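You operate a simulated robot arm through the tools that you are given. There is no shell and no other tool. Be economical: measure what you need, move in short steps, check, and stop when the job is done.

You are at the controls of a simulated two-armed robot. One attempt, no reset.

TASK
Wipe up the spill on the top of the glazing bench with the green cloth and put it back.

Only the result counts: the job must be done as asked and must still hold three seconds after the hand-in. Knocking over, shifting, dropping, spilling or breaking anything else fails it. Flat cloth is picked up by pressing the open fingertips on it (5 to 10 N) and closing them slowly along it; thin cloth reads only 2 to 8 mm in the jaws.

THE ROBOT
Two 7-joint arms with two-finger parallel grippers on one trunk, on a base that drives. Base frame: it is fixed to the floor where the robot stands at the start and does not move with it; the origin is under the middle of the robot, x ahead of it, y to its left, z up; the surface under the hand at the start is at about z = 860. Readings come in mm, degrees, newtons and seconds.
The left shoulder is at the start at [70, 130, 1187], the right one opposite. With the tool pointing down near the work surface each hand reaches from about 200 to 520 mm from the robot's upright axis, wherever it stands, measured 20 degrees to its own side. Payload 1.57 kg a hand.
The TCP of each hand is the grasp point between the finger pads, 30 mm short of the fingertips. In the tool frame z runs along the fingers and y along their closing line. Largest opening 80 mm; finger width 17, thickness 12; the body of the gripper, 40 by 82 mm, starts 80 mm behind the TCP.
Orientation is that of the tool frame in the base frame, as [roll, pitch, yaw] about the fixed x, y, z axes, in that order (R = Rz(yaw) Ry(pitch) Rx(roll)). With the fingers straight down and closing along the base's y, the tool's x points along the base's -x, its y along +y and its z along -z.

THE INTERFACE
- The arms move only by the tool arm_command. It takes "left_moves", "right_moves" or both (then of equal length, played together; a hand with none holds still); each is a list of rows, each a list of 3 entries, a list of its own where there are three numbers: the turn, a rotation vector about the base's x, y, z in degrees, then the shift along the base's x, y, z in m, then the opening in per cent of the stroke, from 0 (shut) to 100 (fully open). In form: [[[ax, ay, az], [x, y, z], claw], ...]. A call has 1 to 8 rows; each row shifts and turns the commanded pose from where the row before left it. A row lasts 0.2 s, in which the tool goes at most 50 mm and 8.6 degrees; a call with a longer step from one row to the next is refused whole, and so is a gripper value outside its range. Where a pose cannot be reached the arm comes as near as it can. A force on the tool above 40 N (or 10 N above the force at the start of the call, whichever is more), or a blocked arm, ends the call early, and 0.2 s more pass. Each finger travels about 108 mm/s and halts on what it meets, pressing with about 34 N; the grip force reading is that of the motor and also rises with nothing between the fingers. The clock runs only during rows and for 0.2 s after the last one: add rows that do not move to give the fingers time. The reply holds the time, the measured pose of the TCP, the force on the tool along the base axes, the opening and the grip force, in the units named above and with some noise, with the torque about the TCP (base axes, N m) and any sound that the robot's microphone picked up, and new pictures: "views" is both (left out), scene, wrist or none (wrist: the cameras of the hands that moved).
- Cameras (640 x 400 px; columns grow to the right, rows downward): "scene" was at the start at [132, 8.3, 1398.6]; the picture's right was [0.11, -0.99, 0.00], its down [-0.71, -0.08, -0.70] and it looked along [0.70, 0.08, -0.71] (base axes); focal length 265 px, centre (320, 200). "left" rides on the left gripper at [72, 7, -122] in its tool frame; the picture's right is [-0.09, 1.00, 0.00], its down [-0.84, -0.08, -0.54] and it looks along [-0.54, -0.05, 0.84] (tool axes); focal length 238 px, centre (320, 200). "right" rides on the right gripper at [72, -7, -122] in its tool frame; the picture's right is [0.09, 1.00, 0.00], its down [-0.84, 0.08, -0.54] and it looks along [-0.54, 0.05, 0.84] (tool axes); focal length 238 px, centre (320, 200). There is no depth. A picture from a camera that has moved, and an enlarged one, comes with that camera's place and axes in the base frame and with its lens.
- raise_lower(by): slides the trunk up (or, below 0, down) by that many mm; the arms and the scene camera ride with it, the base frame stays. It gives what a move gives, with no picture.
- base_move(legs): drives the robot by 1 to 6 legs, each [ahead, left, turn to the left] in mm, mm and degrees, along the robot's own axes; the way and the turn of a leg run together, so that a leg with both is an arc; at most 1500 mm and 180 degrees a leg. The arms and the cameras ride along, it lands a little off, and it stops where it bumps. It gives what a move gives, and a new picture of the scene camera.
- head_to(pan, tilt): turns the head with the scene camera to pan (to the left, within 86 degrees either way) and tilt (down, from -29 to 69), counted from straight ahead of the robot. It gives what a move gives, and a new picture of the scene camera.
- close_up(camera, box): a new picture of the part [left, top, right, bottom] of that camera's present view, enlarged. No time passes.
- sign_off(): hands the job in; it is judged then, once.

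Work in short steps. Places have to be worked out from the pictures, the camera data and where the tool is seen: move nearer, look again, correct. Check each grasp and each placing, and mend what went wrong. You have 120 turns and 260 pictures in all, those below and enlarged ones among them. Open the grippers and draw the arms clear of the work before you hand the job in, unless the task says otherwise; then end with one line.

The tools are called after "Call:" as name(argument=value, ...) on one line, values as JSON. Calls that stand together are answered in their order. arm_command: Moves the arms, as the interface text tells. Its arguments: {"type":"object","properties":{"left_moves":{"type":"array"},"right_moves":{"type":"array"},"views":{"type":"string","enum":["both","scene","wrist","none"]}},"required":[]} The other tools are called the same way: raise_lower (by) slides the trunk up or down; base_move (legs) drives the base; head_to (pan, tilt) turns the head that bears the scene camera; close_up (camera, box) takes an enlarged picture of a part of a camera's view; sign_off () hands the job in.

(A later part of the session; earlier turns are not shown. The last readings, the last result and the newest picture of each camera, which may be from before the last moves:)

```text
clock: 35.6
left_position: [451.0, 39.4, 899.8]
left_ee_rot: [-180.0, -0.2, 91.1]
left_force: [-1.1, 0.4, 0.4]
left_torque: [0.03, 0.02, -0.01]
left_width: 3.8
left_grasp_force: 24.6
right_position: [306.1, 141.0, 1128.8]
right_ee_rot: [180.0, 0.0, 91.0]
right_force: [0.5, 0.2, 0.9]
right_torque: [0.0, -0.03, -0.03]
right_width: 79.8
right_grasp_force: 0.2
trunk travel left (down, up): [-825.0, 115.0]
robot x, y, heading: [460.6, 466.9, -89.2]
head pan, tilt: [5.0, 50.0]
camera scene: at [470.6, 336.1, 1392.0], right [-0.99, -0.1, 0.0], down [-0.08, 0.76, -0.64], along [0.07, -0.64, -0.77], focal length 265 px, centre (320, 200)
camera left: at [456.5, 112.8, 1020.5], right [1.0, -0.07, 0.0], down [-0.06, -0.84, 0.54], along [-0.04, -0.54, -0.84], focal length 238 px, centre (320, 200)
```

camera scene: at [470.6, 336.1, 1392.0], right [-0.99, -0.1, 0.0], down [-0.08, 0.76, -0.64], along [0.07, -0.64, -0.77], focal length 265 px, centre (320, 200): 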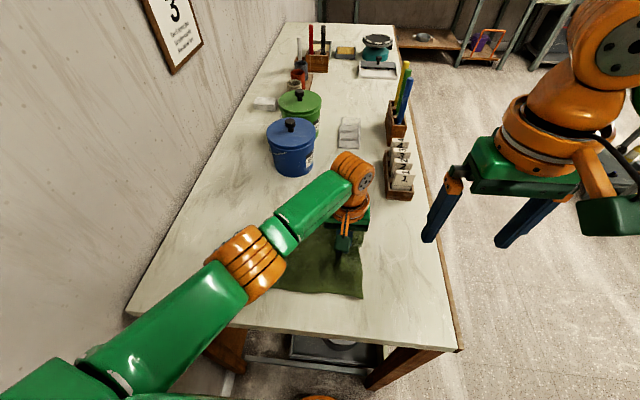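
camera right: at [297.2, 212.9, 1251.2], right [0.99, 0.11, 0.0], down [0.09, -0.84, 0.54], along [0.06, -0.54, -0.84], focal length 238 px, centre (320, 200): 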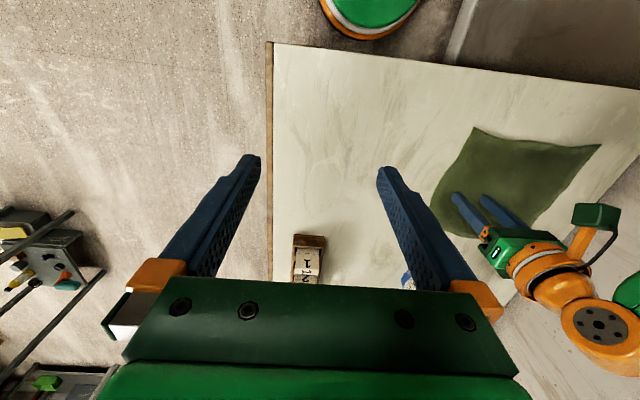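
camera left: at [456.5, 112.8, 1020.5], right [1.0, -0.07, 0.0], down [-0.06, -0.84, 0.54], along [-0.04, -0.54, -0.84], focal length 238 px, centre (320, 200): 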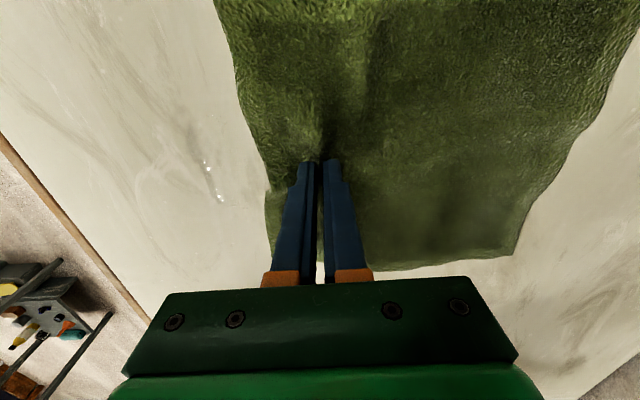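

The cloth follows well, and the wet glints are still at x≈368, y≈38. I'll press down and stroke across the puddle at y≈40.

Call:
arm_command(left_moves=[[[0, 0, 0], [-0.005, 0, -0.008], 0], [[0, 0, 0], [-0.02, 0, -0.001], 0], [[0, 0, 0], [-0.02, 0, 0], 0], [[0, 0, 0], [-0.02, 0, 0], 0], [[0, 0, 0], [-0.02, 0, 0], 0], [[0, 0, 0], [-0.02, 0, 0], 0], [[0, 0, 0], [-0.01, 0, 0], 0]])

```text
clock: 37.2
left_position: [424.2, 51.0, 894.4]
left_ee_rot: [-179.9, -0.1, 91.2]
left_force: [0.4, 0.7, 1.5]
left_torque: [-0.01, -0.01, -0.02]
left_width: 3.5
left_grasp_force: 24.4
left hand out of reach, approached as far as the arm can: row 2, 3, 4, 5, 6, 7
right_position: [306.7, 140.7, 1128.7]
right_ee_rot: [-180.0, 0.0, 91.1]
right_force: [0.5, -0.1, 0.2]
right_torque: [0.03, -0.01, -0.01]
right_width: 79.8
right_grasp_force: 0.0
trunk travel left (down, up): [-825.0, 115.0]
robot x, y, heading: [459.6, 464.4, -89.1]
head pan, tilt: [5.0, 50.0]
camera scene: at [470.5, 336.3, 1392.0], right [-0.99, -0.1, 0.0], down [-0.08, 0.76, -0.64], along [0.07, -0.64, -0.77], focal length 265 px, centre (320, 200)
camera left: at [429.2, 122.9, 1015.2], right [1.0, -0.07, 0.0], down [-0.06, -0.84, 0.54], along [-0.04, -0.54, -0.84], focal length 238 px, centre (320, 200)
```

scene: 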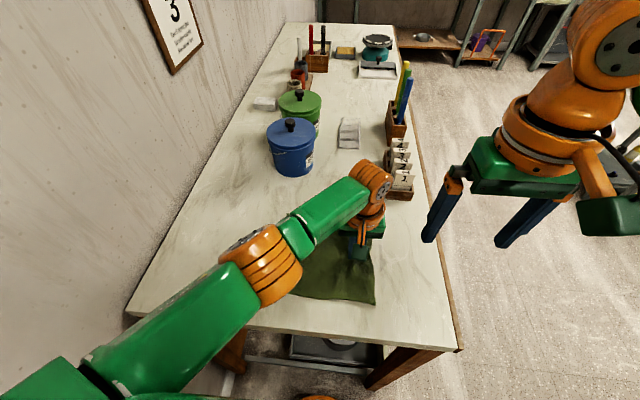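
left: 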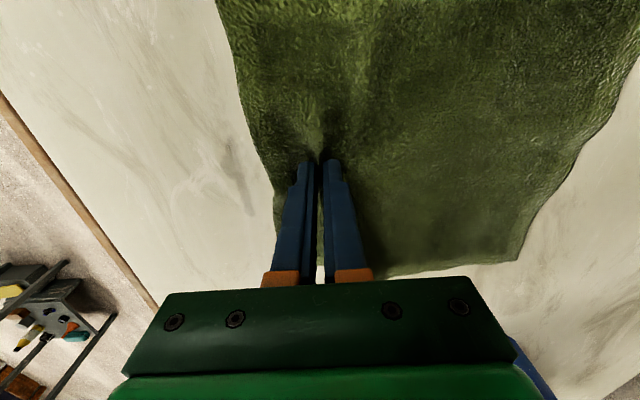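

The left arm can't reach further that way, so the base must shift about 110 mm in -x. I'll lift slightly first, then drive.

Call:
arm_command(left_moves=[[[0, 0, 0], [0.01, 0, 0.006], 0], [[0, 0, 0], [0, 0, 0], 0]], views="none")

Call:
base_move(legs=[[0, -60, 0]])

```text
clock: 37.8
left_position: [433.0, 50.4, 900.0]
left_ee_rot: [-180.0, -0.1, 91.1]
left_force: [-0.7, 0.6, 0.0]
left_torque: [0.01, 0.03, -0.01]
left_width: 3.9
left_grasp_force: 24.2
right_position: [307.0, 140.5, 1129.1]
right_ee_rot: [-180.0, 0.0, 91.0]
right_force: [-0.3, 0.0, 0.7]
right_torque: [0.03, -0.01, 0.02]
right_width: 80.0
right_grasp_force: 0.1
trunk travel left (down, up): [-825.0, 115.0]
robot x, y, heading: [458.1, 465.2, -89.0]
head pan, tilt: [5.0, 50.0]
```

```text
clock: 38.8
left_position: [377.3, 50.5, 900.3]
left_ee_rot: [-179.6, -0.1, 91.1]
left_force: [0.9, 0.7, 0.5]
left_torque: [0.0, 0.04, 0.02]
left_width: 3.6
left_grasp_force: 24.1
right_position: [252.0, 139.8, 1128.4]
right_ee_rot: [-179.7, 0.0, 91.0]
right_force: [0.6, -0.1, 0.0]
right_torque: [0.01, 0.06, -0.04]
right_width: 80.1
right_grasp_force: 0.1
trunk travel left (down, up): [-825.0, 115.0]
robot x, y, heading: [402.6, 463.9, -88.9]
head pan, tilt: [5.0, 50.0]
camera scene: at [417.7, 335.4, 1391.9], right [-0.99, -0.11, 0.01], down [-0.08, 0.76, -0.64], along [0.06, -0.64, -0.77], focal length 265 px, centre (320, 200)
```

scene: 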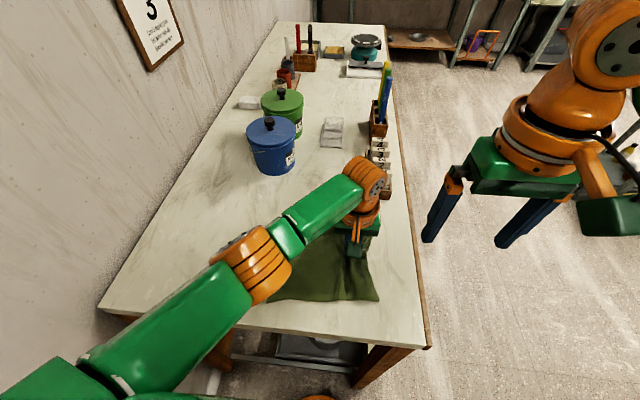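

I'll shift the base another 50 mm the same way, so the hand ends up past the puddle with room to stroke back.

Call:
base_move(legs=[[0, -50, 0]])

Call:
arm_command(left_moves=[[[0, 0, 0], [0, 0, -0.006], 0], [[0, 0, 0], [0.0, 0, -0.003], 0], [[0, 0, 0], [0, 0, 0], 0]], views="wrist")

```text
clock: 39.7
left_position: [327.3, 48.4, 900.2]
left_ee_rot: [-179.8, -0.1, 91.2]
left_force: [-0.2, -0.4, -0.3]
left_torque: [-0.01, 0.03, 0.01]
left_width: 3.8
left_grasp_force: 24.8
right_position: [201.5, 138.4, 1129.7]
right_ee_rot: [-179.7, 0.0, 91.1]
right_force: [0.7, 0.9, 0.8]
right_torque: [-0.02, 0.05, -0.03]
right_width: 80.0
right_grasp_force: 0.1
trunk travel left (down, up): [-825.0, 115.0]
robot x, y, heading: [352.7, 463.0, -89.1]
head pan, tilt: [5.0, 50.0]
camera scene: at [366.6, 334.4, 1391.9], right [-0.99, -0.11, 0.01], down [-0.09, 0.76, -0.64], along [0.06, -0.64, -0.77], focal length 265 px, centre (320, 200)
```

scene: 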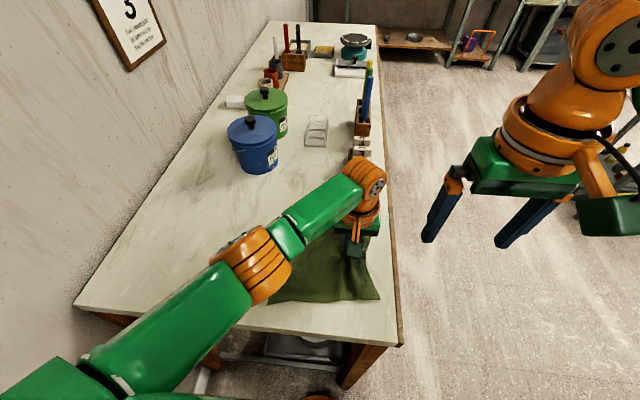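

```text
clock: 40.5
left_position: [321.6, 49.4, 892.7]
left_ee_rot: [-179.9, 0.2, 91.3]
left_force: [-2.2, -5.0, 18.2]
left_torque: [-0.17, 0.03, 0.01]
left_width: 3.8
left_grasp_force: 24.5
right_position: [195.4, 140.9, 1129.3]
right_ee_rot: [179.9, 0.1, 91.0]
right_force: [-0.1, -0.4, 0.3]
right_torque: [0.02, -0.02, 0.01]
right_width: 79.9
right_grasp_force: 0.1
trunk travel left (down, up): [-825.0, 115.0]
robot x, y, heading: [345.2, 462.3, -88.8]
head pan, tilt: [5.0, 50.0]
camera left: at [328.1, 122.4, 1013.1], right [1.0, -0.07, 0.0], down [-0.06, -0.84, 0.54], along [-0.04, -0.54, -0.84], focal length 238 px, centre (320, 200)
```

left: 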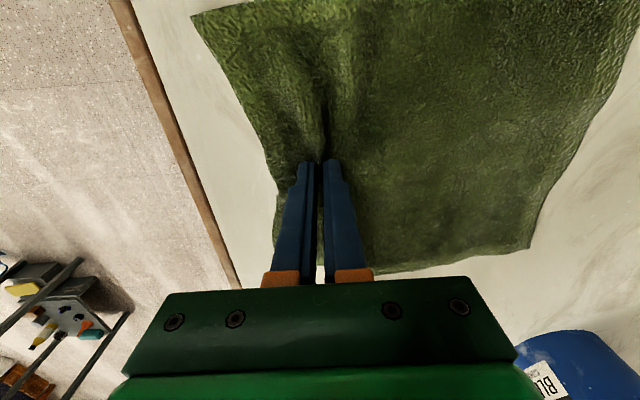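

Pressing at 18 N, so I'll ease off 1 mm and stroke back in +x across the puddle.

Call:
arm_command(left_moves=[[[0, 0, 0], [0.01, 0, 0.001], 0], [[0, 0, 0], [0.02, -0.001, 0], 0], [[0, 0, 0], [0.02, -0.001, 0], 0], [[0, 0, 0], [0.02, -0.001, 0], 0], [[0, 0, 0], [0.02, -0.001, 0], 0], [[0, 0, 0], [0.02, -0.001, 0], 0]], views="wrist")

```text
clock: 41.9
left_position: [432.7, 44.1, 892.4]
left_ee_rot: [-179.9, 0.0, 91.2]
left_force: [-0.6, -1.7, 4.7]
left_torque: [-0.05, 0.04, -0.01]
left_width: 4.0
left_grasp_force: 24.3
right_position: [197.6, 139.5, 1128.3]
right_ee_rot: [-179.9, 0.1, 91.2]
right_force: [0.0, 0.1, 0.4]
right_torque: [0.01, -0.02, 0.0]
right_width: 79.5
right_grasp_force: 0.0
trunk travel left (down, up): [-825.0, 115.0]
robot x, y, heading: [351.4, 462.0, -89.0]
head pan, tilt: [5.0, 50.0]
camera left: at [438.4, 116.9, 1013.9], right [1.0, -0.07, 0.0], down [-0.06, -0.84, 0.54], along [-0.04, -0.54, -0.84], focal length 238 px, centre (320, 200)
```

left: 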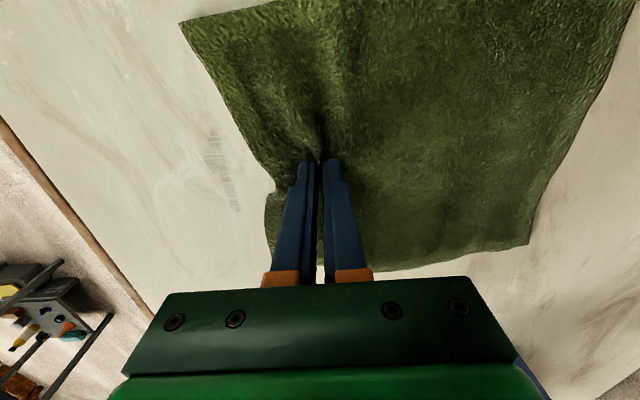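

A grey mark still shows at (225,175). I'll enlarge it.

Call:
close_up(camera="left", box=[160, 110, 288, 220])

```text
3.64 times, centred on (224, 165) of left
camera zoom: at [438.4, 116.9, 1013.9], right [1.0, -0.07, 0.0], down [-0.06, -0.84, 0.54], along [-0.04, -0.54, -0.84], focal length 867 px, centre (669, 327)
```

zoom: 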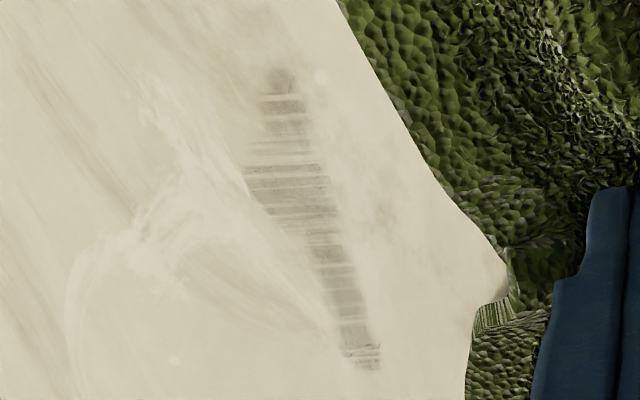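

The smear is now streaked and fading, so wiping works. It spans about x 355-372, y 12-78. I'll press a bit harder and stroke along its length.

Call:
arm_command(left_moves=[[[0, 0, 0], [-0.023, 0.015, -0.001], 0], [[0, 0, 0], [-0.023, 0.015, 0], 0], [[0, 0, 0], [-0.023, 0.015, 0], 0], [[0, 0, 0], [0, -0.02, 0], 0], [[0, 0, 0], [0, -0.02, 0], 0], [[0, 0, 0], [0, -0.02, 0], 0], [[0, 0, 0], [0, -0.02, 0], 0], [[0, 0, 0], [0, -0.02, 0], 0]], views="none")

Call:
arm_command(left_moves=[[[0, 0, 0], [0.01, 0, 0], 0], [[0, 0, 0], [0, 0.025, 0], 0], [[0, 0, 0], [0, 0.025, 0], 0], [[0, 0, 0], [0, 0.025, 0], 0], [[0, 0, 0], [0, 0.025, 0], 0], [[0, 0, 0], [-0.02, 0, 0], 0]], views="none")

Call:
arm_command(left_moves=[[[0, 0, 0], [0, -0.025, 0], 0], [[0, 0, 0], [0, -0.025, 0], 0], [[0, 0, 0], [0, -0.025, 0], 0], [[0, 0, 0], [0, -0.025, 0], 0], [[0, 0, 0], [0.03, 0.015, 0], 0], [[0, 0, 0], [0.03, 0.015, 0], 0], [[0, 0, 0], [0.03, 0.015, 0], 0]], views="wrist")

Call:
close_up(camera="left", box=[160, 100, 320, 220])

```text
clock: 43.7
left_position: [366.7, 16.1, 892.6]
left_ee_rot: [-179.9, 0.1, 91.2]
left_force: [-3.2, -0.5, 8.6]
left_torque: [-0.04, 0.09, 0.02]
left_width: 3.4
left_grasp_force: 24.4
left hand out of reach, approached as far as the arm can: row 7, 8
right_position: [195.5, 140.1, 1128.5]
right_ee_rot: [180.0, 0.2, 91.1]
right_force: [-0.4, 0.1, 0.2]
right_torque: [0.01, -0.02, 0.0]
right_width: 80.1
right_grasp_force: 0.1
trunk travel left (down, up): [-825.0, 115.0]
robot x, y, heading: [351.7, 459.0, -89.1]
head pan, tilt: [5.0, 50.0]
```

```text
clock: 45.1
left_position: [360.1, 120.3, 892.1]
left_ee_rot: [-179.8, -0.1, 91.3]
left_force: [5.7, 2.6, 17.7]
left_torque: [0.04, -0.16, -0.02]
left_width: 3.7
left_grasp_force: 25.3
right_position: [197.0, 142.5, 1129.7]
right_ee_rot: [-179.9, 0.2, 91.2]
right_force: [0.2, 0.6, -0.2]
right_torque: [0.01, 0.0, -0.01]
right_width: 80.1
right_grasp_force: 0.1
trunk travel left (down, up): [-825.0, 115.0]
robot x, y, heading: [345.1, 459.5, -88.7]
head pan, tilt: [5.0, 50.0]
```

```text
clock: 46.7
left_position: [451.5, 66.3, 893.6]
left_ee_rot: [179.9, 0.1, 91.2]
left_force: [-4.8, -2.7, 17.5]
left_torque: [-0.15, 0.21, 0.02]
left_width: 3.4
left_grasp_force: 24.2
left hand out of reach, approached as far as the arm can: row 4
right_position: [193.6, 140.5, 1128.7]
right_ee_rot: [179.9, 0.2, 91.1]
right_force: [0.3, 0.1, -0.7]
right_torque: [-0.01, 0.03, -0.01]
right_width: 80.2
right_grasp_force: 0.0
trunk travel left (down, up): [-825.0, 115.0]
robot x, y, heading: [347.9, 458.5, -89.2]
head pan, tilt: [5.0, 50.0]
camera left: at [456.3, 138.7, 1013.2], right [1.0, -0.07, 0.0], down [-0.06, -0.84, 0.54], along [-0.04, -0.54, -0.84], focal length 238 px, centre (320, 200)
```

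left: 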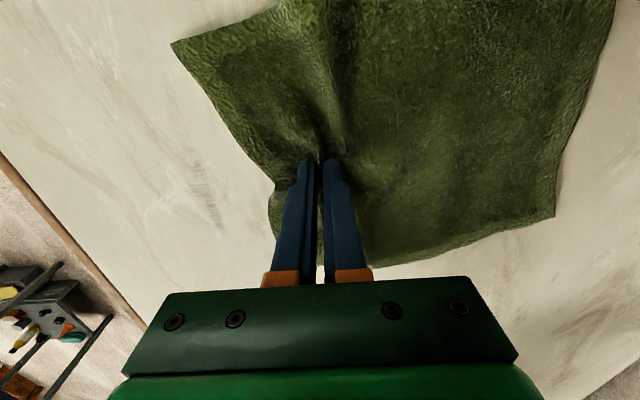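

```text
3.33 times, centred on (240, 160) of left
camera zoom: at [456.3, 138.7, 1013.2], right [1.0, -0.07, 0.0], down [-0.06, -0.84, 0.54], along [-0.04, -0.54, -0.84], focal length 794 px, centre (587, 333)
```

zoom: 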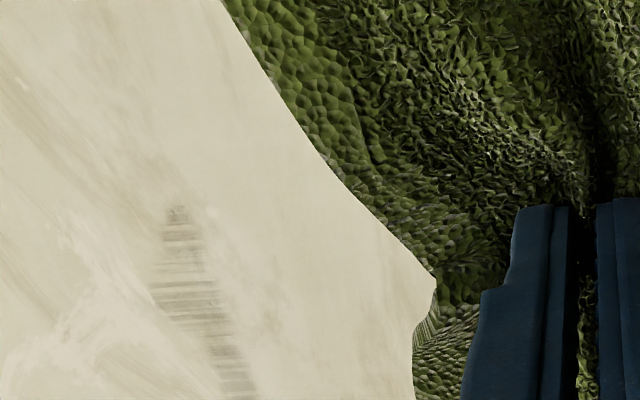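

It's fading further, but reach towards -y is short. I'll lift a little and drive 30 mm closer to the bench, which leaves the same gap as at the start.

Call:
arm_command(left_moves=[[[0, 0, 0], [0, 0, 0.007], 0]], views="none")

Call:
base_move(legs=[[30, 0, 0]])

```text
clock: 47.1
left_position: [453.9, 64.1, 895.5]
left_ee_rot: [180.0, -0.3, 91.3]
left_force: [0.6, -0.5, 0.3]
left_torque: [0.02, 0.05, -0.02]
left_width: 3.8
left_grasp_force: 25.2
right_position: [197.7, 138.0, 1127.7]
right_ee_rot: [-179.9, 0.0, 91.3]
right_force: [0.7, -1.2, -0.8]
right_torque: [0.02, 0.04, 0.05]
right_width: 80.0
right_grasp_force: 0.1
trunk travel left (down, up): [-825.0, 115.0]
robot x, y, heading: [349.6, 460.2, -88.9]
head pan, tilt: [5.0, 50.0]
```

```text
clock: 48.0
left_position: [451.4, 38.5, 899.5]
left_ee_rot: [-180.0, 0.2, 91.2]
left_force: [0.5, 0.3, 0.0]
left_torque: [-0.04, 0.01, 0.03]
left_width: 3.5
left_grasp_force: 24.9
right_position: [195.8, 113.4, 1130.5]
right_ee_rot: [180.0, 0.3, 91.2]
right_force: [-0.8, 0.3, 0.3]
right_torque: [-0.08, -0.02, 0.01]
right_width: 80.0
right_grasp_force: 0.1
trunk travel left (down, up): [-825.0, 115.0]
robot x, y, heading: [351.4, 435.1, -88.8]
head pan, tilt: [5.0, 50.0]
camera scene: at [360.3, 310.7, 1392.6], right [-0.99, -0.11, 0.0], down [-0.08, 0.76, -0.65], along [0.07, -0.64, -0.76], focal length 265 px, centre (320, 200)
```

scene: 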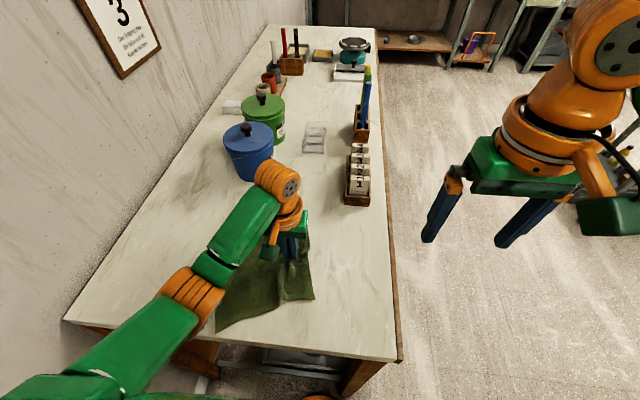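

There's room now. I'll run a raster of pressed strokes: first at y≈10 and y≈26, then on through y≈42, 58 and 74.

Call:
arm_command(left_moves=[[[0, 0, 0], [-0.025, -0.014, -0.003], 0], [[0, 0, 0], [-0.026, -0.014, -0.005], 0], [[0, 0, 0], [-0.03, 0, 0], 0], [[0, 0, 0], [-0.035, 0, 0], 0], [[0, 0, 0], [0, 0.013, 0], 0], [[0, 0, 0], [0.032, 0, 0], 0], [[0, 0, 0], [0.033, 0, 0], 0], [[0, 0, 0], [0, 0.013, 0], 0]], views="none")

Call:
arm_command(left_moves=[[[0, 0, 0], [-0.03, 0, 0], 0], [[0, 0, 0], [-0.035, 0, 0], 0], [[0, 0, 0], [0, 0.013, 0], 0], [[0, 0, 0], [0.032, 0, 0], 0], [[0, 0, 0], [0.033, 0, 0], 0], [[0, 0, 0], [0, 0.013, 0], 0], [[0, 0, 0], [-0.03, 0, 0], 0], [[0, 0, 0], [-0.035, 0, 0], 0]], views="none")

Call:
arm_command(left_moves=[[[0, 0, 0], [0, 0.013, 0], 0], [[0, 0, 0], [0.032, 0, 0], 0], [[0, 0, 0], [0.033, 0, 0], 0], [[0, 0, 0], [0, 0.013, 0], 0], [[0, 0, 0], [-0.03, 0, 0], 0], [[0, 0, 0], [-0.035, 0, 0], 0]], views="wrist")

```text
clock: 49.8
left_position: [399.9, 32.0, 893.2]
left_ee_rot: [-179.8, 0.7, 91.2]
left_force: [-2.8, -0.9, 15.8]
left_torque: [-0.04, 0.11, 0.02]
left_width: 3.7
left_grasp_force: 24.9
right_position: [196.7, 112.5, 1130.0]
right_ee_rot: [180.0, 0.2, 91.1]
right_force: [-0.1, 0.6, -0.1]
right_torque: [-0.02, 0.02, 0.0]
right_width: 80.2
right_grasp_force: 0.1
trunk travel left (down, up): [-825.0, 115.0]
robot x, y, heading: [348.9, 433.3, -89.1]
head pan, tilt: [5.0, 50.0]
stopped in row 8 (left hand): the force on the tool passed its limit at 43 N (the readings are from after the stop); the commanded pose is now the measured one
```

```text
clock: 51.6
left_position: [333.9, 55.7, 892.5]
left_ee_rot: [-179.8, 0.7, 91.3]
left_force: [6.9, 0.0, 23.0]
left_torque: [0.06, -0.17, 0.05]
left_width: 3.9
left_grasp_force: 25.0
right_position: [197.2, 112.4, 1129.9]
right_ee_rot: [180.0, 0.1, 91.3]
right_force: [-0.5, 0.2, -0.9]
right_torque: [0.0, -0.06, 0.0]
right_width: 80.1
right_grasp_force: 0.0
trunk travel left (down, up): [-825.0, 115.0]
robot x, y, heading: [349.8, 431.0, -88.7]
head pan, tilt: [5.0, 50.0]
```

```text
clock: 52.7
left_position: [397.5, 81.5, 893.0]
left_ee_rot: [179.9, 1.0, 91.6]
left_force: [1.4, -3.5, 17.1]
left_torque: [-0.06, 0.01, 0.03]
left_width: 3.7
left_grasp_force: 24.7
right_position: [197.1, 109.9, 1129.7]
right_ee_rot: [-180.0, 0.1, 91.2]
right_force: [1.0, -0.5, -0.2]
right_torque: [0.0, 0.02, 0.04]
right_width: 80.0
right_grasp_force: 0.1
trunk travel left (down, up): [-825.0, 115.0]
robot x, y, heading: [345.3, 430.7, -88.6]
head pan, tilt: [5.0, 50.0]
stopped in row 5 (left hand): the force on the tool passed its limit at 46 N (the readings are from after the stop); the commanded pose is now the measured one
camera left: at [403.7, 156.2, 1012.1], right [1.0, -0.06, 0.0], down [-0.06, -0.83, 0.56], along [-0.03, -0.55, -0.83], focal length 238 px, centre (320, 200)
```

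left: 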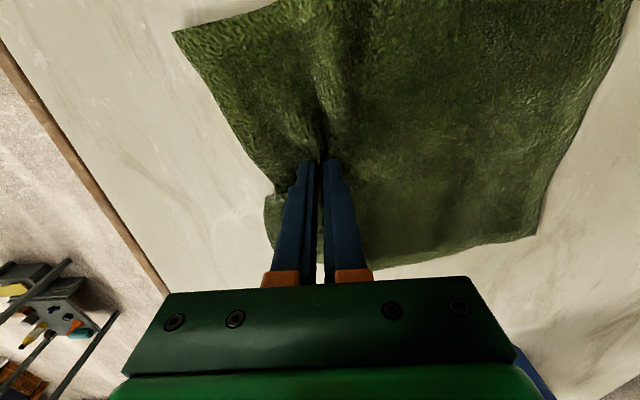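

The force was on the high side, but the mark looks nearly gone. I'll lift, back off in +x and inspect.

Call:
arm_command(left_moves=[[[0, 0, 0], [0, 0, 0.008], 0], [[0, 0, 0], [0.03, -0.01, 0], 0], [[0, 0, 0], [0.03, -0.01, 0], 0]], views="wrist")

Call:
close_up(camera="left", box=[140, 90, 300, 210])

Call:
close_up(camera="scene", box=[260, 200, 404, 300])

```text
clock: 53.5
left_position: [462.0, 61.6, 897.4]
left_ee_rot: [180.0, 0.6, 91.6]
left_force: [0.1, -0.1, 0.3]
left_torque: [-0.02, 0.06, 0.01]
left_width: 3.7
left_grasp_force: 24.6
right_position: [197.9, 108.1, 1129.1]
right_ee_rot: [-179.9, 0.0, 91.3]
right_force: [-0.3, -0.3, -0.2]
right_torque: [-0.01, 0.02, -0.01]
right_width: 80.0
right_grasp_force: 0.1
trunk travel left (down, up): [-825.0, 115.0]
robot x, y, heading: [349.9, 430.9, -88.8]
head pan, tilt: [5.0, 50.0]
camera left: at [466.4, 134.9, 1016.2], right [1.0, -0.07, 0.0], down [-0.06, -0.83, 0.55], along [-0.03, -0.55, -0.83], focal length 238 px, centre (320, 200)
```

left: 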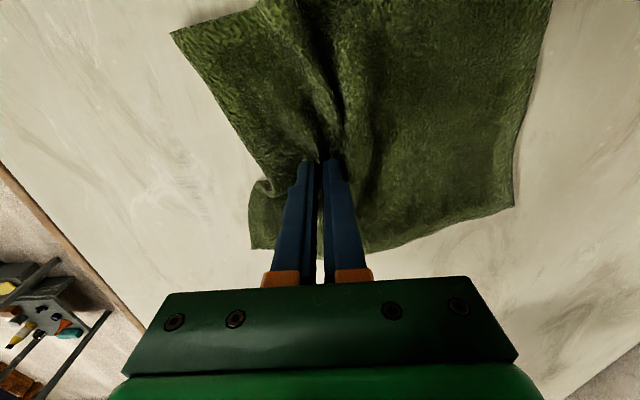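

```text
3.33 times, centred on (220, 150) of left
camera zoom: at [466.4, 134.9, 1016.2], right [1.0, -0.07, 0.0], down [-0.06, -0.83, 0.55], along [-0.03, -0.55, -0.83], focal length 794 px, centre (653, 367)
```

zoom: 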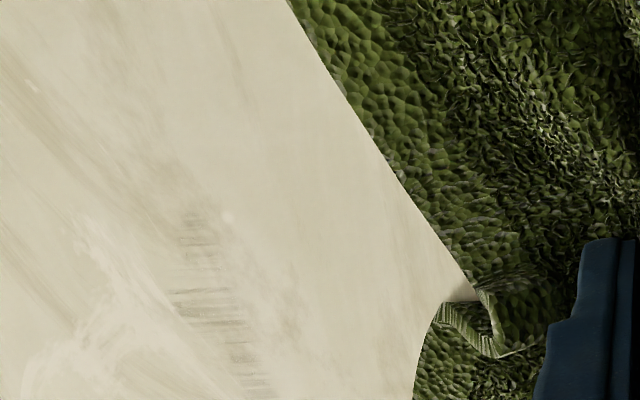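

```text
4.00 times, centred on (332, 250) of scene
camera zoom: at [361.5, 304.0, 1391.9], right [-0.99, -0.11, 0.0], down [-0.08, 0.76, -0.64], along [0.07, -0.64, -0.77], focal length 1060 px, centre (272, 0)
```

zoom: 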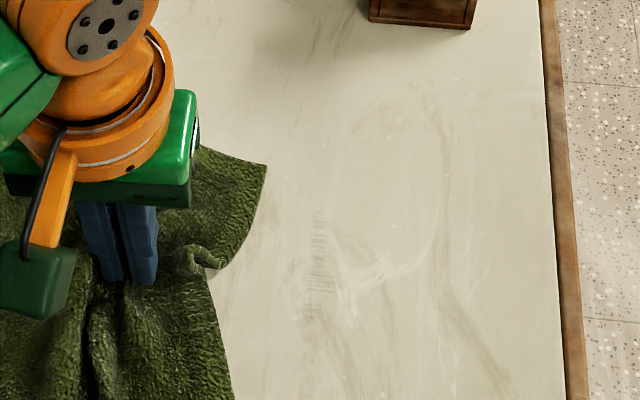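

Only faint streaks remain. I'll do more passes along y over x 355-375.

Call:
arm_command(left_moves=[[[0, 0, 0], [-0.034, 0.01, 0], 0], [[0, 0, 0], [-0.034, 0.01, 0], 0], [[0, 0, 0], [-0.03, 0.003, -0.004], 0], [[0, 0, 0], [0, -0.026, -0.001], 0], [[0, 0, 0], [0, -0.026, 0], 0], [[0, 0, 0], [0, -0.026, 0], 0], [[0, 0, 0], [0.008, 0, 0], 0]], views="none")

Call:
arm_command(left_moves=[[[0, 0, 0], [0, 0.026, 0], 0], [[0, 0, 0], [0, 0.026, 0], 0], [[0, 0, 0], [0, 0.026, 0], 0], [[0, 0, 0], [-0.014, 0, 0], 0], [[0, 0, 0], [0, -0.026, 0], 0], [[0, 0, 0], [0, -0.026, 0], 0], [[0, 0, 0], [0, -0.026, 0], 0]], views="none")

Call:
arm_command(left_moves=[[[0, 0, 0], [0.006, 0.026, 0], 0], [[0, 0, 0], [0, 0.026, 0], 0], [[0, 0, 0], [0, 0.026, 0], 0], [[0, 0, 0], [0.012, 0, 0], 0], [[0, 0, 0], [0, -0.026, 0], 0], [[0, 0, 0], [0, -0.026, 0], 0], [[0, 0, 0], [0, -0.026, 0], 0]], views="none")

Call:
arm_command(left_moves=[[[0, 0, 0], [0, 0.01, 0.006], 0], [[0, 0, 0], [0.035, 0.015, 0], 0], [[0, 0, 0], [0.035, 0.015, 0], 0], [[0, 0, 0], [0.03, 0.01, 0], 0]], views="wrist")

Call:
close_up(camera="left", box=[140, 90, 300, 210])

Call:
close_up(camera="scene", box=[260, 200, 404, 300])

```text
clock: 55.1
left_position: [368.6, 5.7, 894.0]
left_ee_rot: [179.9, 0.8, 91.4]
left_force: [-0.8, -0.4, 2.4]
left_torque: [-0.03, 0.05, 0.04]
left_width: 4.0
left_grasp_force: 24.6
right_position: [196.4, 107.5, 1129.4]
right_ee_rot: [180.0, 0.1, 91.3]
right_force: [0.1, -0.4, 0.5]
right_torque: [0.02, 0.0, -0.04]
right_width: 80.2
right_grasp_force: 0.1
trunk travel left (down, up): [-825.0, 115.0]
robot x, y, heading: [349.9, 430.3, -88.9]
head pan, tilt: [5.0, 50.0]
```

```text
clock: 56.7
left_position: [357.8, 6.4, 896.2]
left_ee_rot: [179.8, 0.5, 91.5]
left_force: [-0.1, 0.9, 0.4]
left_torque: [0.0, 0.06, -0.03]
left_width: 3.5
left_grasp_force: 24.6
right_position: [196.7, 107.0, 1127.9]
right_ee_rot: [-180.0, 0.0, 91.2]
right_force: [0.2, -0.4, -0.2]
right_torque: [-0.01, -0.02, -0.03]
right_width: 79.7
right_grasp_force: 0.1
trunk travel left (down, up): [-825.0, 115.0]
robot x, y, heading: [347.1, 430.9, -88.9]
head pan, tilt: [5.0, 50.0]
```

```text
clock: 58.3
left_position: [373.2, 4.6, 895.5]
left_ee_rot: [179.8, 0.6, 91.5]
left_force: [0.7, 0.6, 0.3]
left_torque: [0.01, 0.01, 0.02]
left_width: 3.8
left_grasp_force: 24.3
right_position: [197.4, 108.3, 1127.2]
right_ee_rot: [180.0, -0.1, 91.2]
right_force: [-0.3, -0.2, -1.0]
right_torque: [0.0, -0.03, 0.01]
right_width: 80.1
right_grasp_force: 0.0
trunk travel left (down, up): [-825.0, 115.0]
robot x, y, heading: [350.0, 429.5, -88.9]
head pan, tilt: [5.0, 50.0]
```

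```text
clock: 59.3
left_position: [475.4, 57.8, 902.7]
left_ee_rot: [180.0, 0.7, 91.5]
left_force: [-0.4, 0.1, 0.9]
left_torque: [-0.01, 0.02, 0.02]
left_width: 3.6
left_grasp_force: 24.5
right_position: [197.9, 108.4, 1127.8]
right_ee_rot: [180.0, 0.1, 91.2]
right_force: [0.4, 0.5, -0.8]
right_torque: [0.01, 0.0, 0.0]
right_width: 79.8
right_grasp_force: 0.0
trunk travel left (down, up): [-825.0, 115.0]
robot x, y, heading: [350.2, 430.6, -89.0]
head pan, tilt: [5.0, 50.0]
camera left: at [480.6, 130.8, 1021.7], right [1.0, -0.07, 0.0], down [-0.06, -0.83, 0.55], along [-0.03, -0.55, -0.83], focal length 238 px, centre (320, 200)
```

left: 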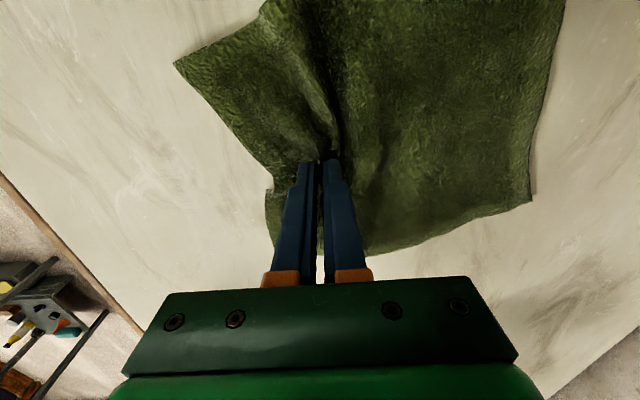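

```text
3.33 times, centred on (220, 150) of left
camera zoom: at [480.6, 130.8, 1021.7], right [1.0, -0.07, 0.0], down [-0.06, -0.83, 0.55], along [-0.03, -0.55, -0.83], focal length 794 px, centre (653, 367)
```

zoom: 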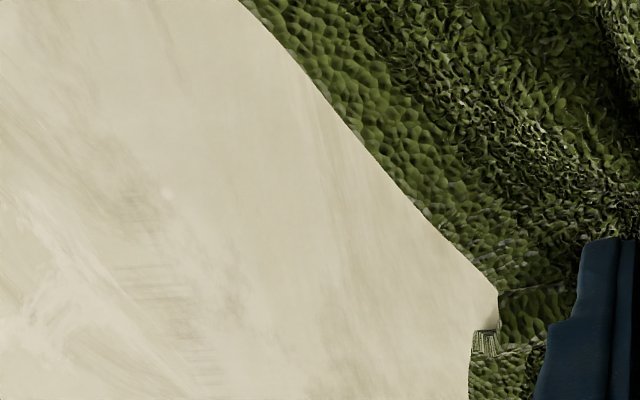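

```text
4.00 times, centred on (332, 250) of scene
camera zoom: at [361.5, 304.5, 1392.0], right [-0.99, -0.11, 0.0], down [-0.08, 0.76, -0.64], along [0.07, -0.64, -0.77], focal length 1060 px, centre (272, 0)
```

zoom: 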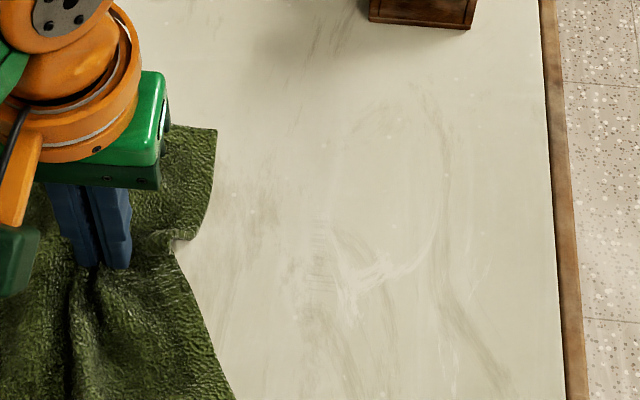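

Almost gone, though the last passes lost pressure at z≈895.5. I'll do another set at about z 892.5.

Call:
arm_command(left_moves=[[[0, 0, 0], [-0.036, 0.01, -0.002], 0], [[0, 0, 0], [-0.036, 0.01, 0], 0], [[0, 0, 0], [-0.034, 0.007, -0.004], 0], [[0, 0, 0], [0, 0, -0.004], 0], [[0, 0, 0], [0, 0, 0], 0]], views="none")

```text
clock: 60.5
left_position: [369.3, 85.4, 893.9]
left_ee_rot: [179.9, 0.7, 91.8]
left_force: [3.5, -0.3, 11.3]
left_torque: [-0.06, -0.05, 0.0]
left_width: 3.6
left_grasp_force: 25.0
right_position: [198.8, 109.5, 1129.1]
right_ee_rot: [180.0, 0.2, 91.1]
right_force: [-0.3, 0.2, -0.4]
right_torque: [-0.04, 0.0, -0.02]
right_width: 79.8
right_grasp_force: 0.1
trunk travel left (down, up): [-825.0, 115.0]
robot x, y, heading: [351.5, 430.8, -88.9]
head pan, tilt: [5.0, 50.0]
```

Pressing at 11 N. I'll stroke along y and add a further 1 mm of press as the hand moves away.

Call:
arm_command(left_moves=[[[0, 0, 0], [0, -0.026, 0], 0], [[0, 0, 0], [0, -0.026, -0.001], 0], [[0, 0, 0], [0, -0.026, -0.001], 0], [[0, 0, 0], [-0.01, 0, 0], 0], [[0, 0, 0], [0, 0.026, 0], 0], [[0, 0, 0], [0, 0.026, 0], 0], [[0, 0, 0], [0, 0.026, 0], 0]], views="none")

Call:
arm_command(left_moves=[[[0, 0, 0], [-0.008, 0, 0], 0], [[0, 0, 0], [0, -0.026, 0], 0], [[0, 0, 0], [0, -0.026, 0], 0], [[0, 0, 0], [0, -0.026, 0], 0], [[0, 0, 0], [0.015, 0, 0], 0], [[0, 0, 0], [0, 0.026, 0], 0], [[0, 0, 0], [0, 0.026, 0], 0], [[0, 0, 0], [0, 0.026, 0], 0]], views="none")

Call:
arm_command(left_moves=[[[0, 0, 0], [-0.005, -0.026, 0], 0], [[0, 0, 0], [0, -0.026, 0], 0], [[0, 0, 0], [0, -0.026, 0], 0], [[0, 0, 0], [0, 0, 0.008], 0], [[0, 0, 0], [0.036, 0.02, 0], 0], [[0, 0, 0], [0.036, 0.02, 0], 0], [[0, 0, 0], [0.036, 0.01, 0], 0]], views="wrist")

Call:
close_up(camera="left", box=[140, 90, 300, 210])

Call:
close_up(camera="scene", box=[260, 200, 404, 300])

```text
clock: 61.6
left_position: [357.1, 19.8, 893.8]
left_ee_rot: [-179.7, 1.6, 91.5]
left_force: [3.9, -3.2, 13.8]
left_torque: [-0.12, -0.03, 0.04]
left_width: 3.5
left_grasp_force: 24.7
right_position: [197.6, 111.0, 1129.2]
right_ee_rot: [-179.9, 0.2, 91.3]
right_force: [-0.2, -0.6, 0.3]
right_torque: [-0.02, 0.0, 0.03]
right_width: 79.9
right_grasp_force: 0.0
trunk travel left (down, up): [-825.0, 115.0]
robot x, y, heading: [351.2, 428.8, -88.9]
head pan, tilt: [5.0, 50.0]
stopped in row 5 (left hand): the force on the tool passed its limit at 42 N (the readings are from after the stop); the commanded pose is now the measured one
```

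```text
clock: 63.4
left_position: [367.6, 72.0, 894.3]
left_ee_rot: [179.9, 1.2, 91.5]
left_force: [-0.4, -1.0, 2.6]
left_torque: [-0.03, -0.02, 0.04]
left_width: 3.4
left_grasp_force: 24.5
left hand out of reach, approached as far as the arm can: row 3, 4
right_position: [198.0, 108.2, 1129.2]
right_ee_rot: [180.0, 0.0, 91.2]
right_force: [0.2, -0.1, -0.3]
right_torque: [-0.05, -0.03, -0.02]
right_width: 80.0
right_grasp_force: 0.0
trunk travel left (down, up): [-825.0, 115.0]
robot x, y, heading: [350.3, 433.8, -88.8]
head pan, tilt: [5.0, 50.0]
```

```text
clock: 65.0
left_position: [473.0, 42.9, 904.3]
left_ee_rot: [-179.9, 1.2, 91.3]
left_force: [0.0, -0.4, -1.6]
left_torque: [-0.05, 0.02, 0.03]
left_width: 3.6
left_grasp_force: 24.3
right_position: [198.1, 108.5, 1128.3]
right_ee_rot: [-179.9, 0.0, 91.2]
right_force: [0.9, 0.0, -0.2]
right_torque: [0.05, 0.05, -0.01]
right_width: 80.0
right_grasp_force: 0.0
trunk travel left (down, up): [-825.0, 115.0]
robot x, y, heading: [348.8, 429.0, -89.0]
head pan, tilt: [5.0, 50.0]
camera left: at [478.2, 118.1, 1024.2], right [1.0, -0.07, 0.0], down [-0.06, -0.83, 0.56], along [-0.04, -0.56, -0.83], focal length 238 px, centre (320, 200)
```

left: 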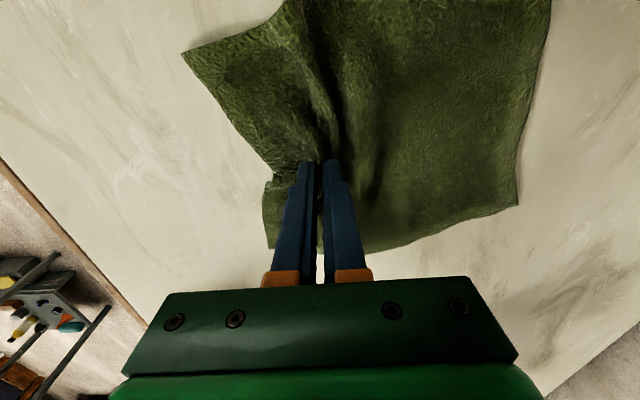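

```text
3.33 times, centred on (220, 150) of left
camera zoom: at [478.2, 118.1, 1024.2], right [1.0, -0.07, 0.0], down [-0.06, -0.83, 0.56], along [-0.04, -0.56, -0.83], focal length 794 px, centre (653, 367)
```

zoom: 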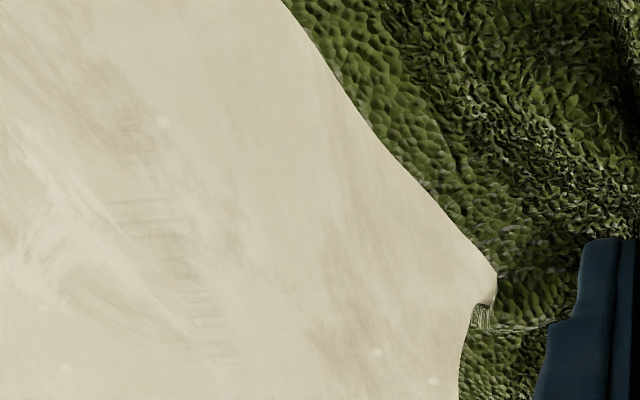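

```text
4.00 times, centred on (332, 250) of scene
camera zoom: at [362.5, 304.1, 1392.0], right [-0.99, -0.11, 0.0], down [-0.08, 0.76, -0.64], along [0.07, -0.64, -0.77], focal length 1060 px, centre (272, 0)
```

zoom: 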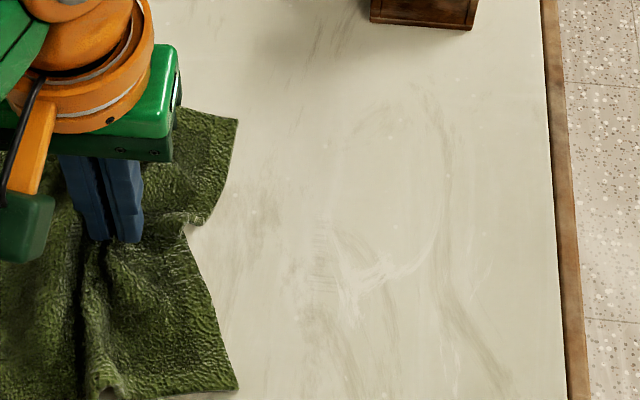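

A ghost of the mark is left at x 352-372, y 15-68. I'll do another pressed set of diagonal strokes.

Call:
arm_command(left_moves=[[[0, 0, 0], [-0.036, 0.005, -0.002], 0], [[0, 0, 0], [-0.036, 0.005, -0.002], 0], [[0, 0, 0], [-0.016, 0.02, -0.004], 0], [[0, 0, 0], [-0.01, 0.01, -0.003], 0], [[0, 0, 0], [-0.02, -0.01, 0], 0], [[0, 0, 0], [0.025, -0.008, 0], 0], [[0, 0, 0], [-0.03, -0.008, 0], 0], [[0, 0, 0], [0.03, -0.008, 0], 0]], views="none")

Call:
arm_command(left_moves=[[[0, 0, 0], [-0.03, -0.008, 0], 0], [[0, 0, 0], [0.03, -0.008, 0], 0], [[0, 0, 0], [-0.03, -0.008, 0], 0], [[0, 0, 0], [0.03, -0.008, 0], 0], [[0, 0, 0], [-0.03, -0.008, 0], 0], [[0, 0, 0], [0.03, -0.008, 0], 0], [[0, 0, 0], [-0.02, 0, 0], 0]], views="none")

Call:
arm_command(left_moves=[[[0, 0, 0], [0, 0.02, 0], 0], [[0, 0, 0], [0.01, 0.02, 0], 0], [[0, 0, 0], [-0.01, 0.02, 0], 0], [[0, 0, 0], [0, 0.02, 0], 0], [[0, 0, 0], [0.01, -0.025, 0], 0], [[0, 0, 0], [0, -0.025, 0], 0], [[0, 0, 0], [0, -0.025, 0], 0]], views="none")

```text
clock: 66.8
left_position: [369.9, 53.8, 896.7]
left_ee_rot: [179.9, 1.8, 91.3]
left_force: [-9.7, 3.8, 25.6]
left_torque: [0.0, 0.29, -0.03]
left_width: 3.7
left_grasp_force: 24.4
right_position: [190.4, 114.4, 1129.3]
right_ee_rot: [179.6, 0.4, 91.2]
right_force: [0.0, 0.5, -0.2]
right_torque: [-0.02, -0.02, 0.02]
right_width: 80.1
right_grasp_force: 0.0
trunk travel left (down, up): [-825.0, 115.0]
robot x, y, heading: [349.9, 432.2, -89.2]
head pan, tilt: [5.0, 50.0]
```

```text
clock: 67.9
left_position: [364.8, 20.7, 895.7]
left_ee_rot: [-179.7, 1.8, 91.2]
left_force: [-5.5, 9.8, 26.2]
left_torque: [0.23, 0.18, -0.03]
left_width: 3.8
left_grasp_force: 24.7
right_position: [195.2, 114.6, 1129.9]
right_ee_rot: [179.9, 0.4, 91.1]
right_force: [-0.3, -0.1, 0.5]
right_torque: [0.03, 0.04, -0.01]
right_width: 80.1
right_grasp_force: 0.0
trunk travel left (down, up): [-825.0, 115.0]
robot x, y, heading: [349.0, 428.6, -88.8]
head pan, tilt: [5.0, 50.0]
stopped in row 5 (left hand): the force on the tool passed its limit at 46 N (the readings are from after the stop); the commanded pose is now the measured one
```

```text
clock: 68.3
left_position: [367.9, 30.3, 895.4]
left_ee_rot: [-179.6, 2.4, 91.3]
left_force: [-0.6, -4.8, 12.2]
left_torque: [-0.23, 0.04, 0.01]
left_width: 3.7
left_grasp_force: 24.5
right_position: [197.2, 109.8, 1129.3]
right_ee_rot: [180.0, 0.2, 91.1]
right_force: [-0.9, 0.4, -0.5]
right_torque: [0.01, 0.0, -0.01]
right_width: 79.9
right_grasp_force: 0.1
trunk travel left (down, up): [-825.0, 115.0]
robot x, y, heading: [351.1, 431.6, -88.8]
head pan, tilt: [5.0, 50.0]
stopped in row 2 (left hand): the force on the tool passed its limit at 45 N (the readings are from after the stop); the commanded pose is now the measured one
```

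The cloth has bunched under the tips, so contact is now near z≈895. I'll continue with lighter y strokes, then lift and look.

Call:
arm_command(left_moves=[[[0, 0, 0], [0, 0.02, 0.0005], 0], [[0, 0, 0], [0, 0.02, 0], 0], [[0, 0, 0], [-0.008, 0.01, 0], 0], [[0, 0, 0], [0, -0.02, 0], 0], [[0, 0, 0], [0, -0.02, 0], 0], [[0, 0, 0], [0, -0.02, 0], 0]], views="none")

Call:
arm_command(left_moves=[[[0, 0, 0], [0, 0, 0.01], 0], [[0, 0, 0], [0.036, 0.01, 0], 0], [[0, 0, 0], [0.036, 0.01, 0], 0], [[0, 0, 0], [0.04, 0.01, 0], 0]], views="wrist")

Call:
close_up(camera="left", box=[140, 90, 300, 210])

Call:
close_up(camera="scene", box=[260, 200, 404, 300])

```text
clock: 69.7
left_position: [359.4, 22.5, 896.2]
left_ee_rot: [-179.7, 2.0, 91.3]
left_force: [0.9, 4.1, 10.9]
left_torque: [0.09, -0.02, -0.01]
left_width: 3.6
left_grasp_force: 24.4
right_position: [196.9, 111.0, 1129.3]
right_ee_rot: [180.0, 0.2, 91.2]
right_force: [-1.3, -0.6, -0.4]
right_torque: [0.01, 0.01, -0.03]
right_width: 80.0
right_grasp_force: 0.2
trunk travel left (down, up): [-825.0, 115.0]
robot x, y, heading: [346.9, 430.4, -88.8]
head pan, tilt: [5.0, 50.0]
```

```text
clock: 70.7
left_position: [472.5, 50.1, 905.6]
left_ee_rot: [-179.8, 1.8, 91.3]
left_force: [-0.4, 0.0, -0.9]
left_torque: [0.0, 0.09, 0.02]
left_width: 3.7
left_grasp_force: 24.6
right_position: [198.5, 107.4, 1129.2]
right_ee_rot: [-179.9, 0.0, 91.1]
right_force: [-0.1, 0.0, 0.1]
right_torque: [-0.02, 0.0, -0.03]
right_width: 80.2
right_grasp_force: 0.0
trunk travel left (down, up): [-825.0, 115.0]
robot x, y, heading: [351.7, 431.0, -88.9]
head pan, tilt: [5.0, 50.0]
camera left: at [478.7, 126.5, 1022.1], right [1.0, -0.07, 0.0], down [-0.06, -0.82, 0.57], along [-0.04, -0.57, -0.82], focal length 238 px, centre (320, 200)
```

left: 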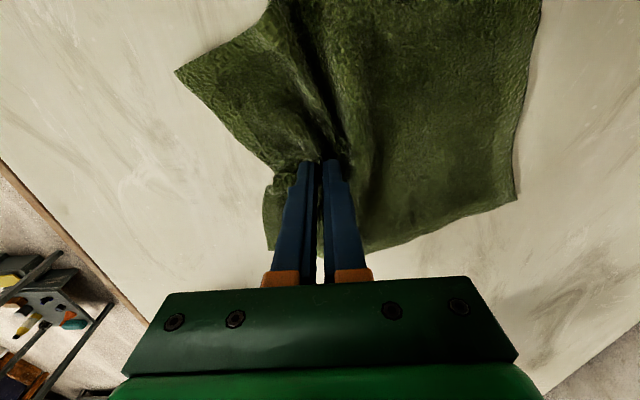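

```text
3.33 times, centred on (220, 150) of left
camera zoom: at [478.7, 126.5, 1022.1], right [1.0, -0.07, 0.0], down [-0.06, -0.82, 0.57], along [-0.04, -0.57, -0.82], focal length 794 px, centre (653, 367)
```

zoom: 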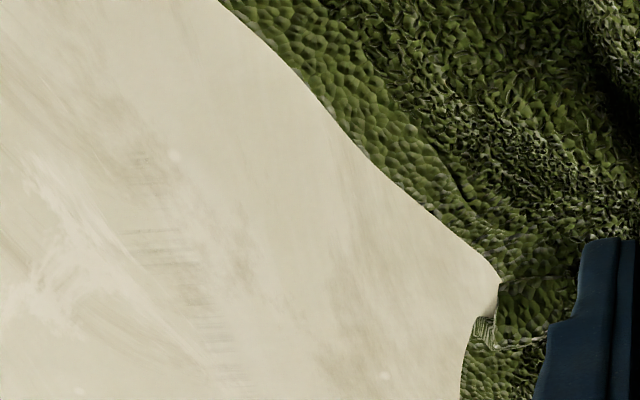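

```text
4.00 times, centred on (332, 250) of scene
camera zoom: at [362.0, 303.4, 1391.9], right [-0.99, -0.11, 0.0], down [-0.08, 0.76, -0.64], along [0.07, -0.64, -0.77], focal length 1060 px, centre (272, 0)
```

zoom: 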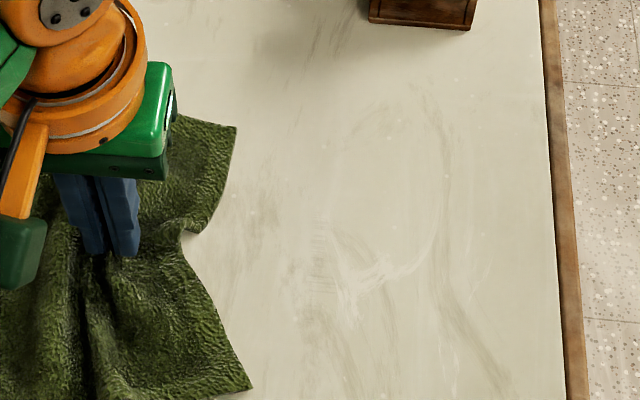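

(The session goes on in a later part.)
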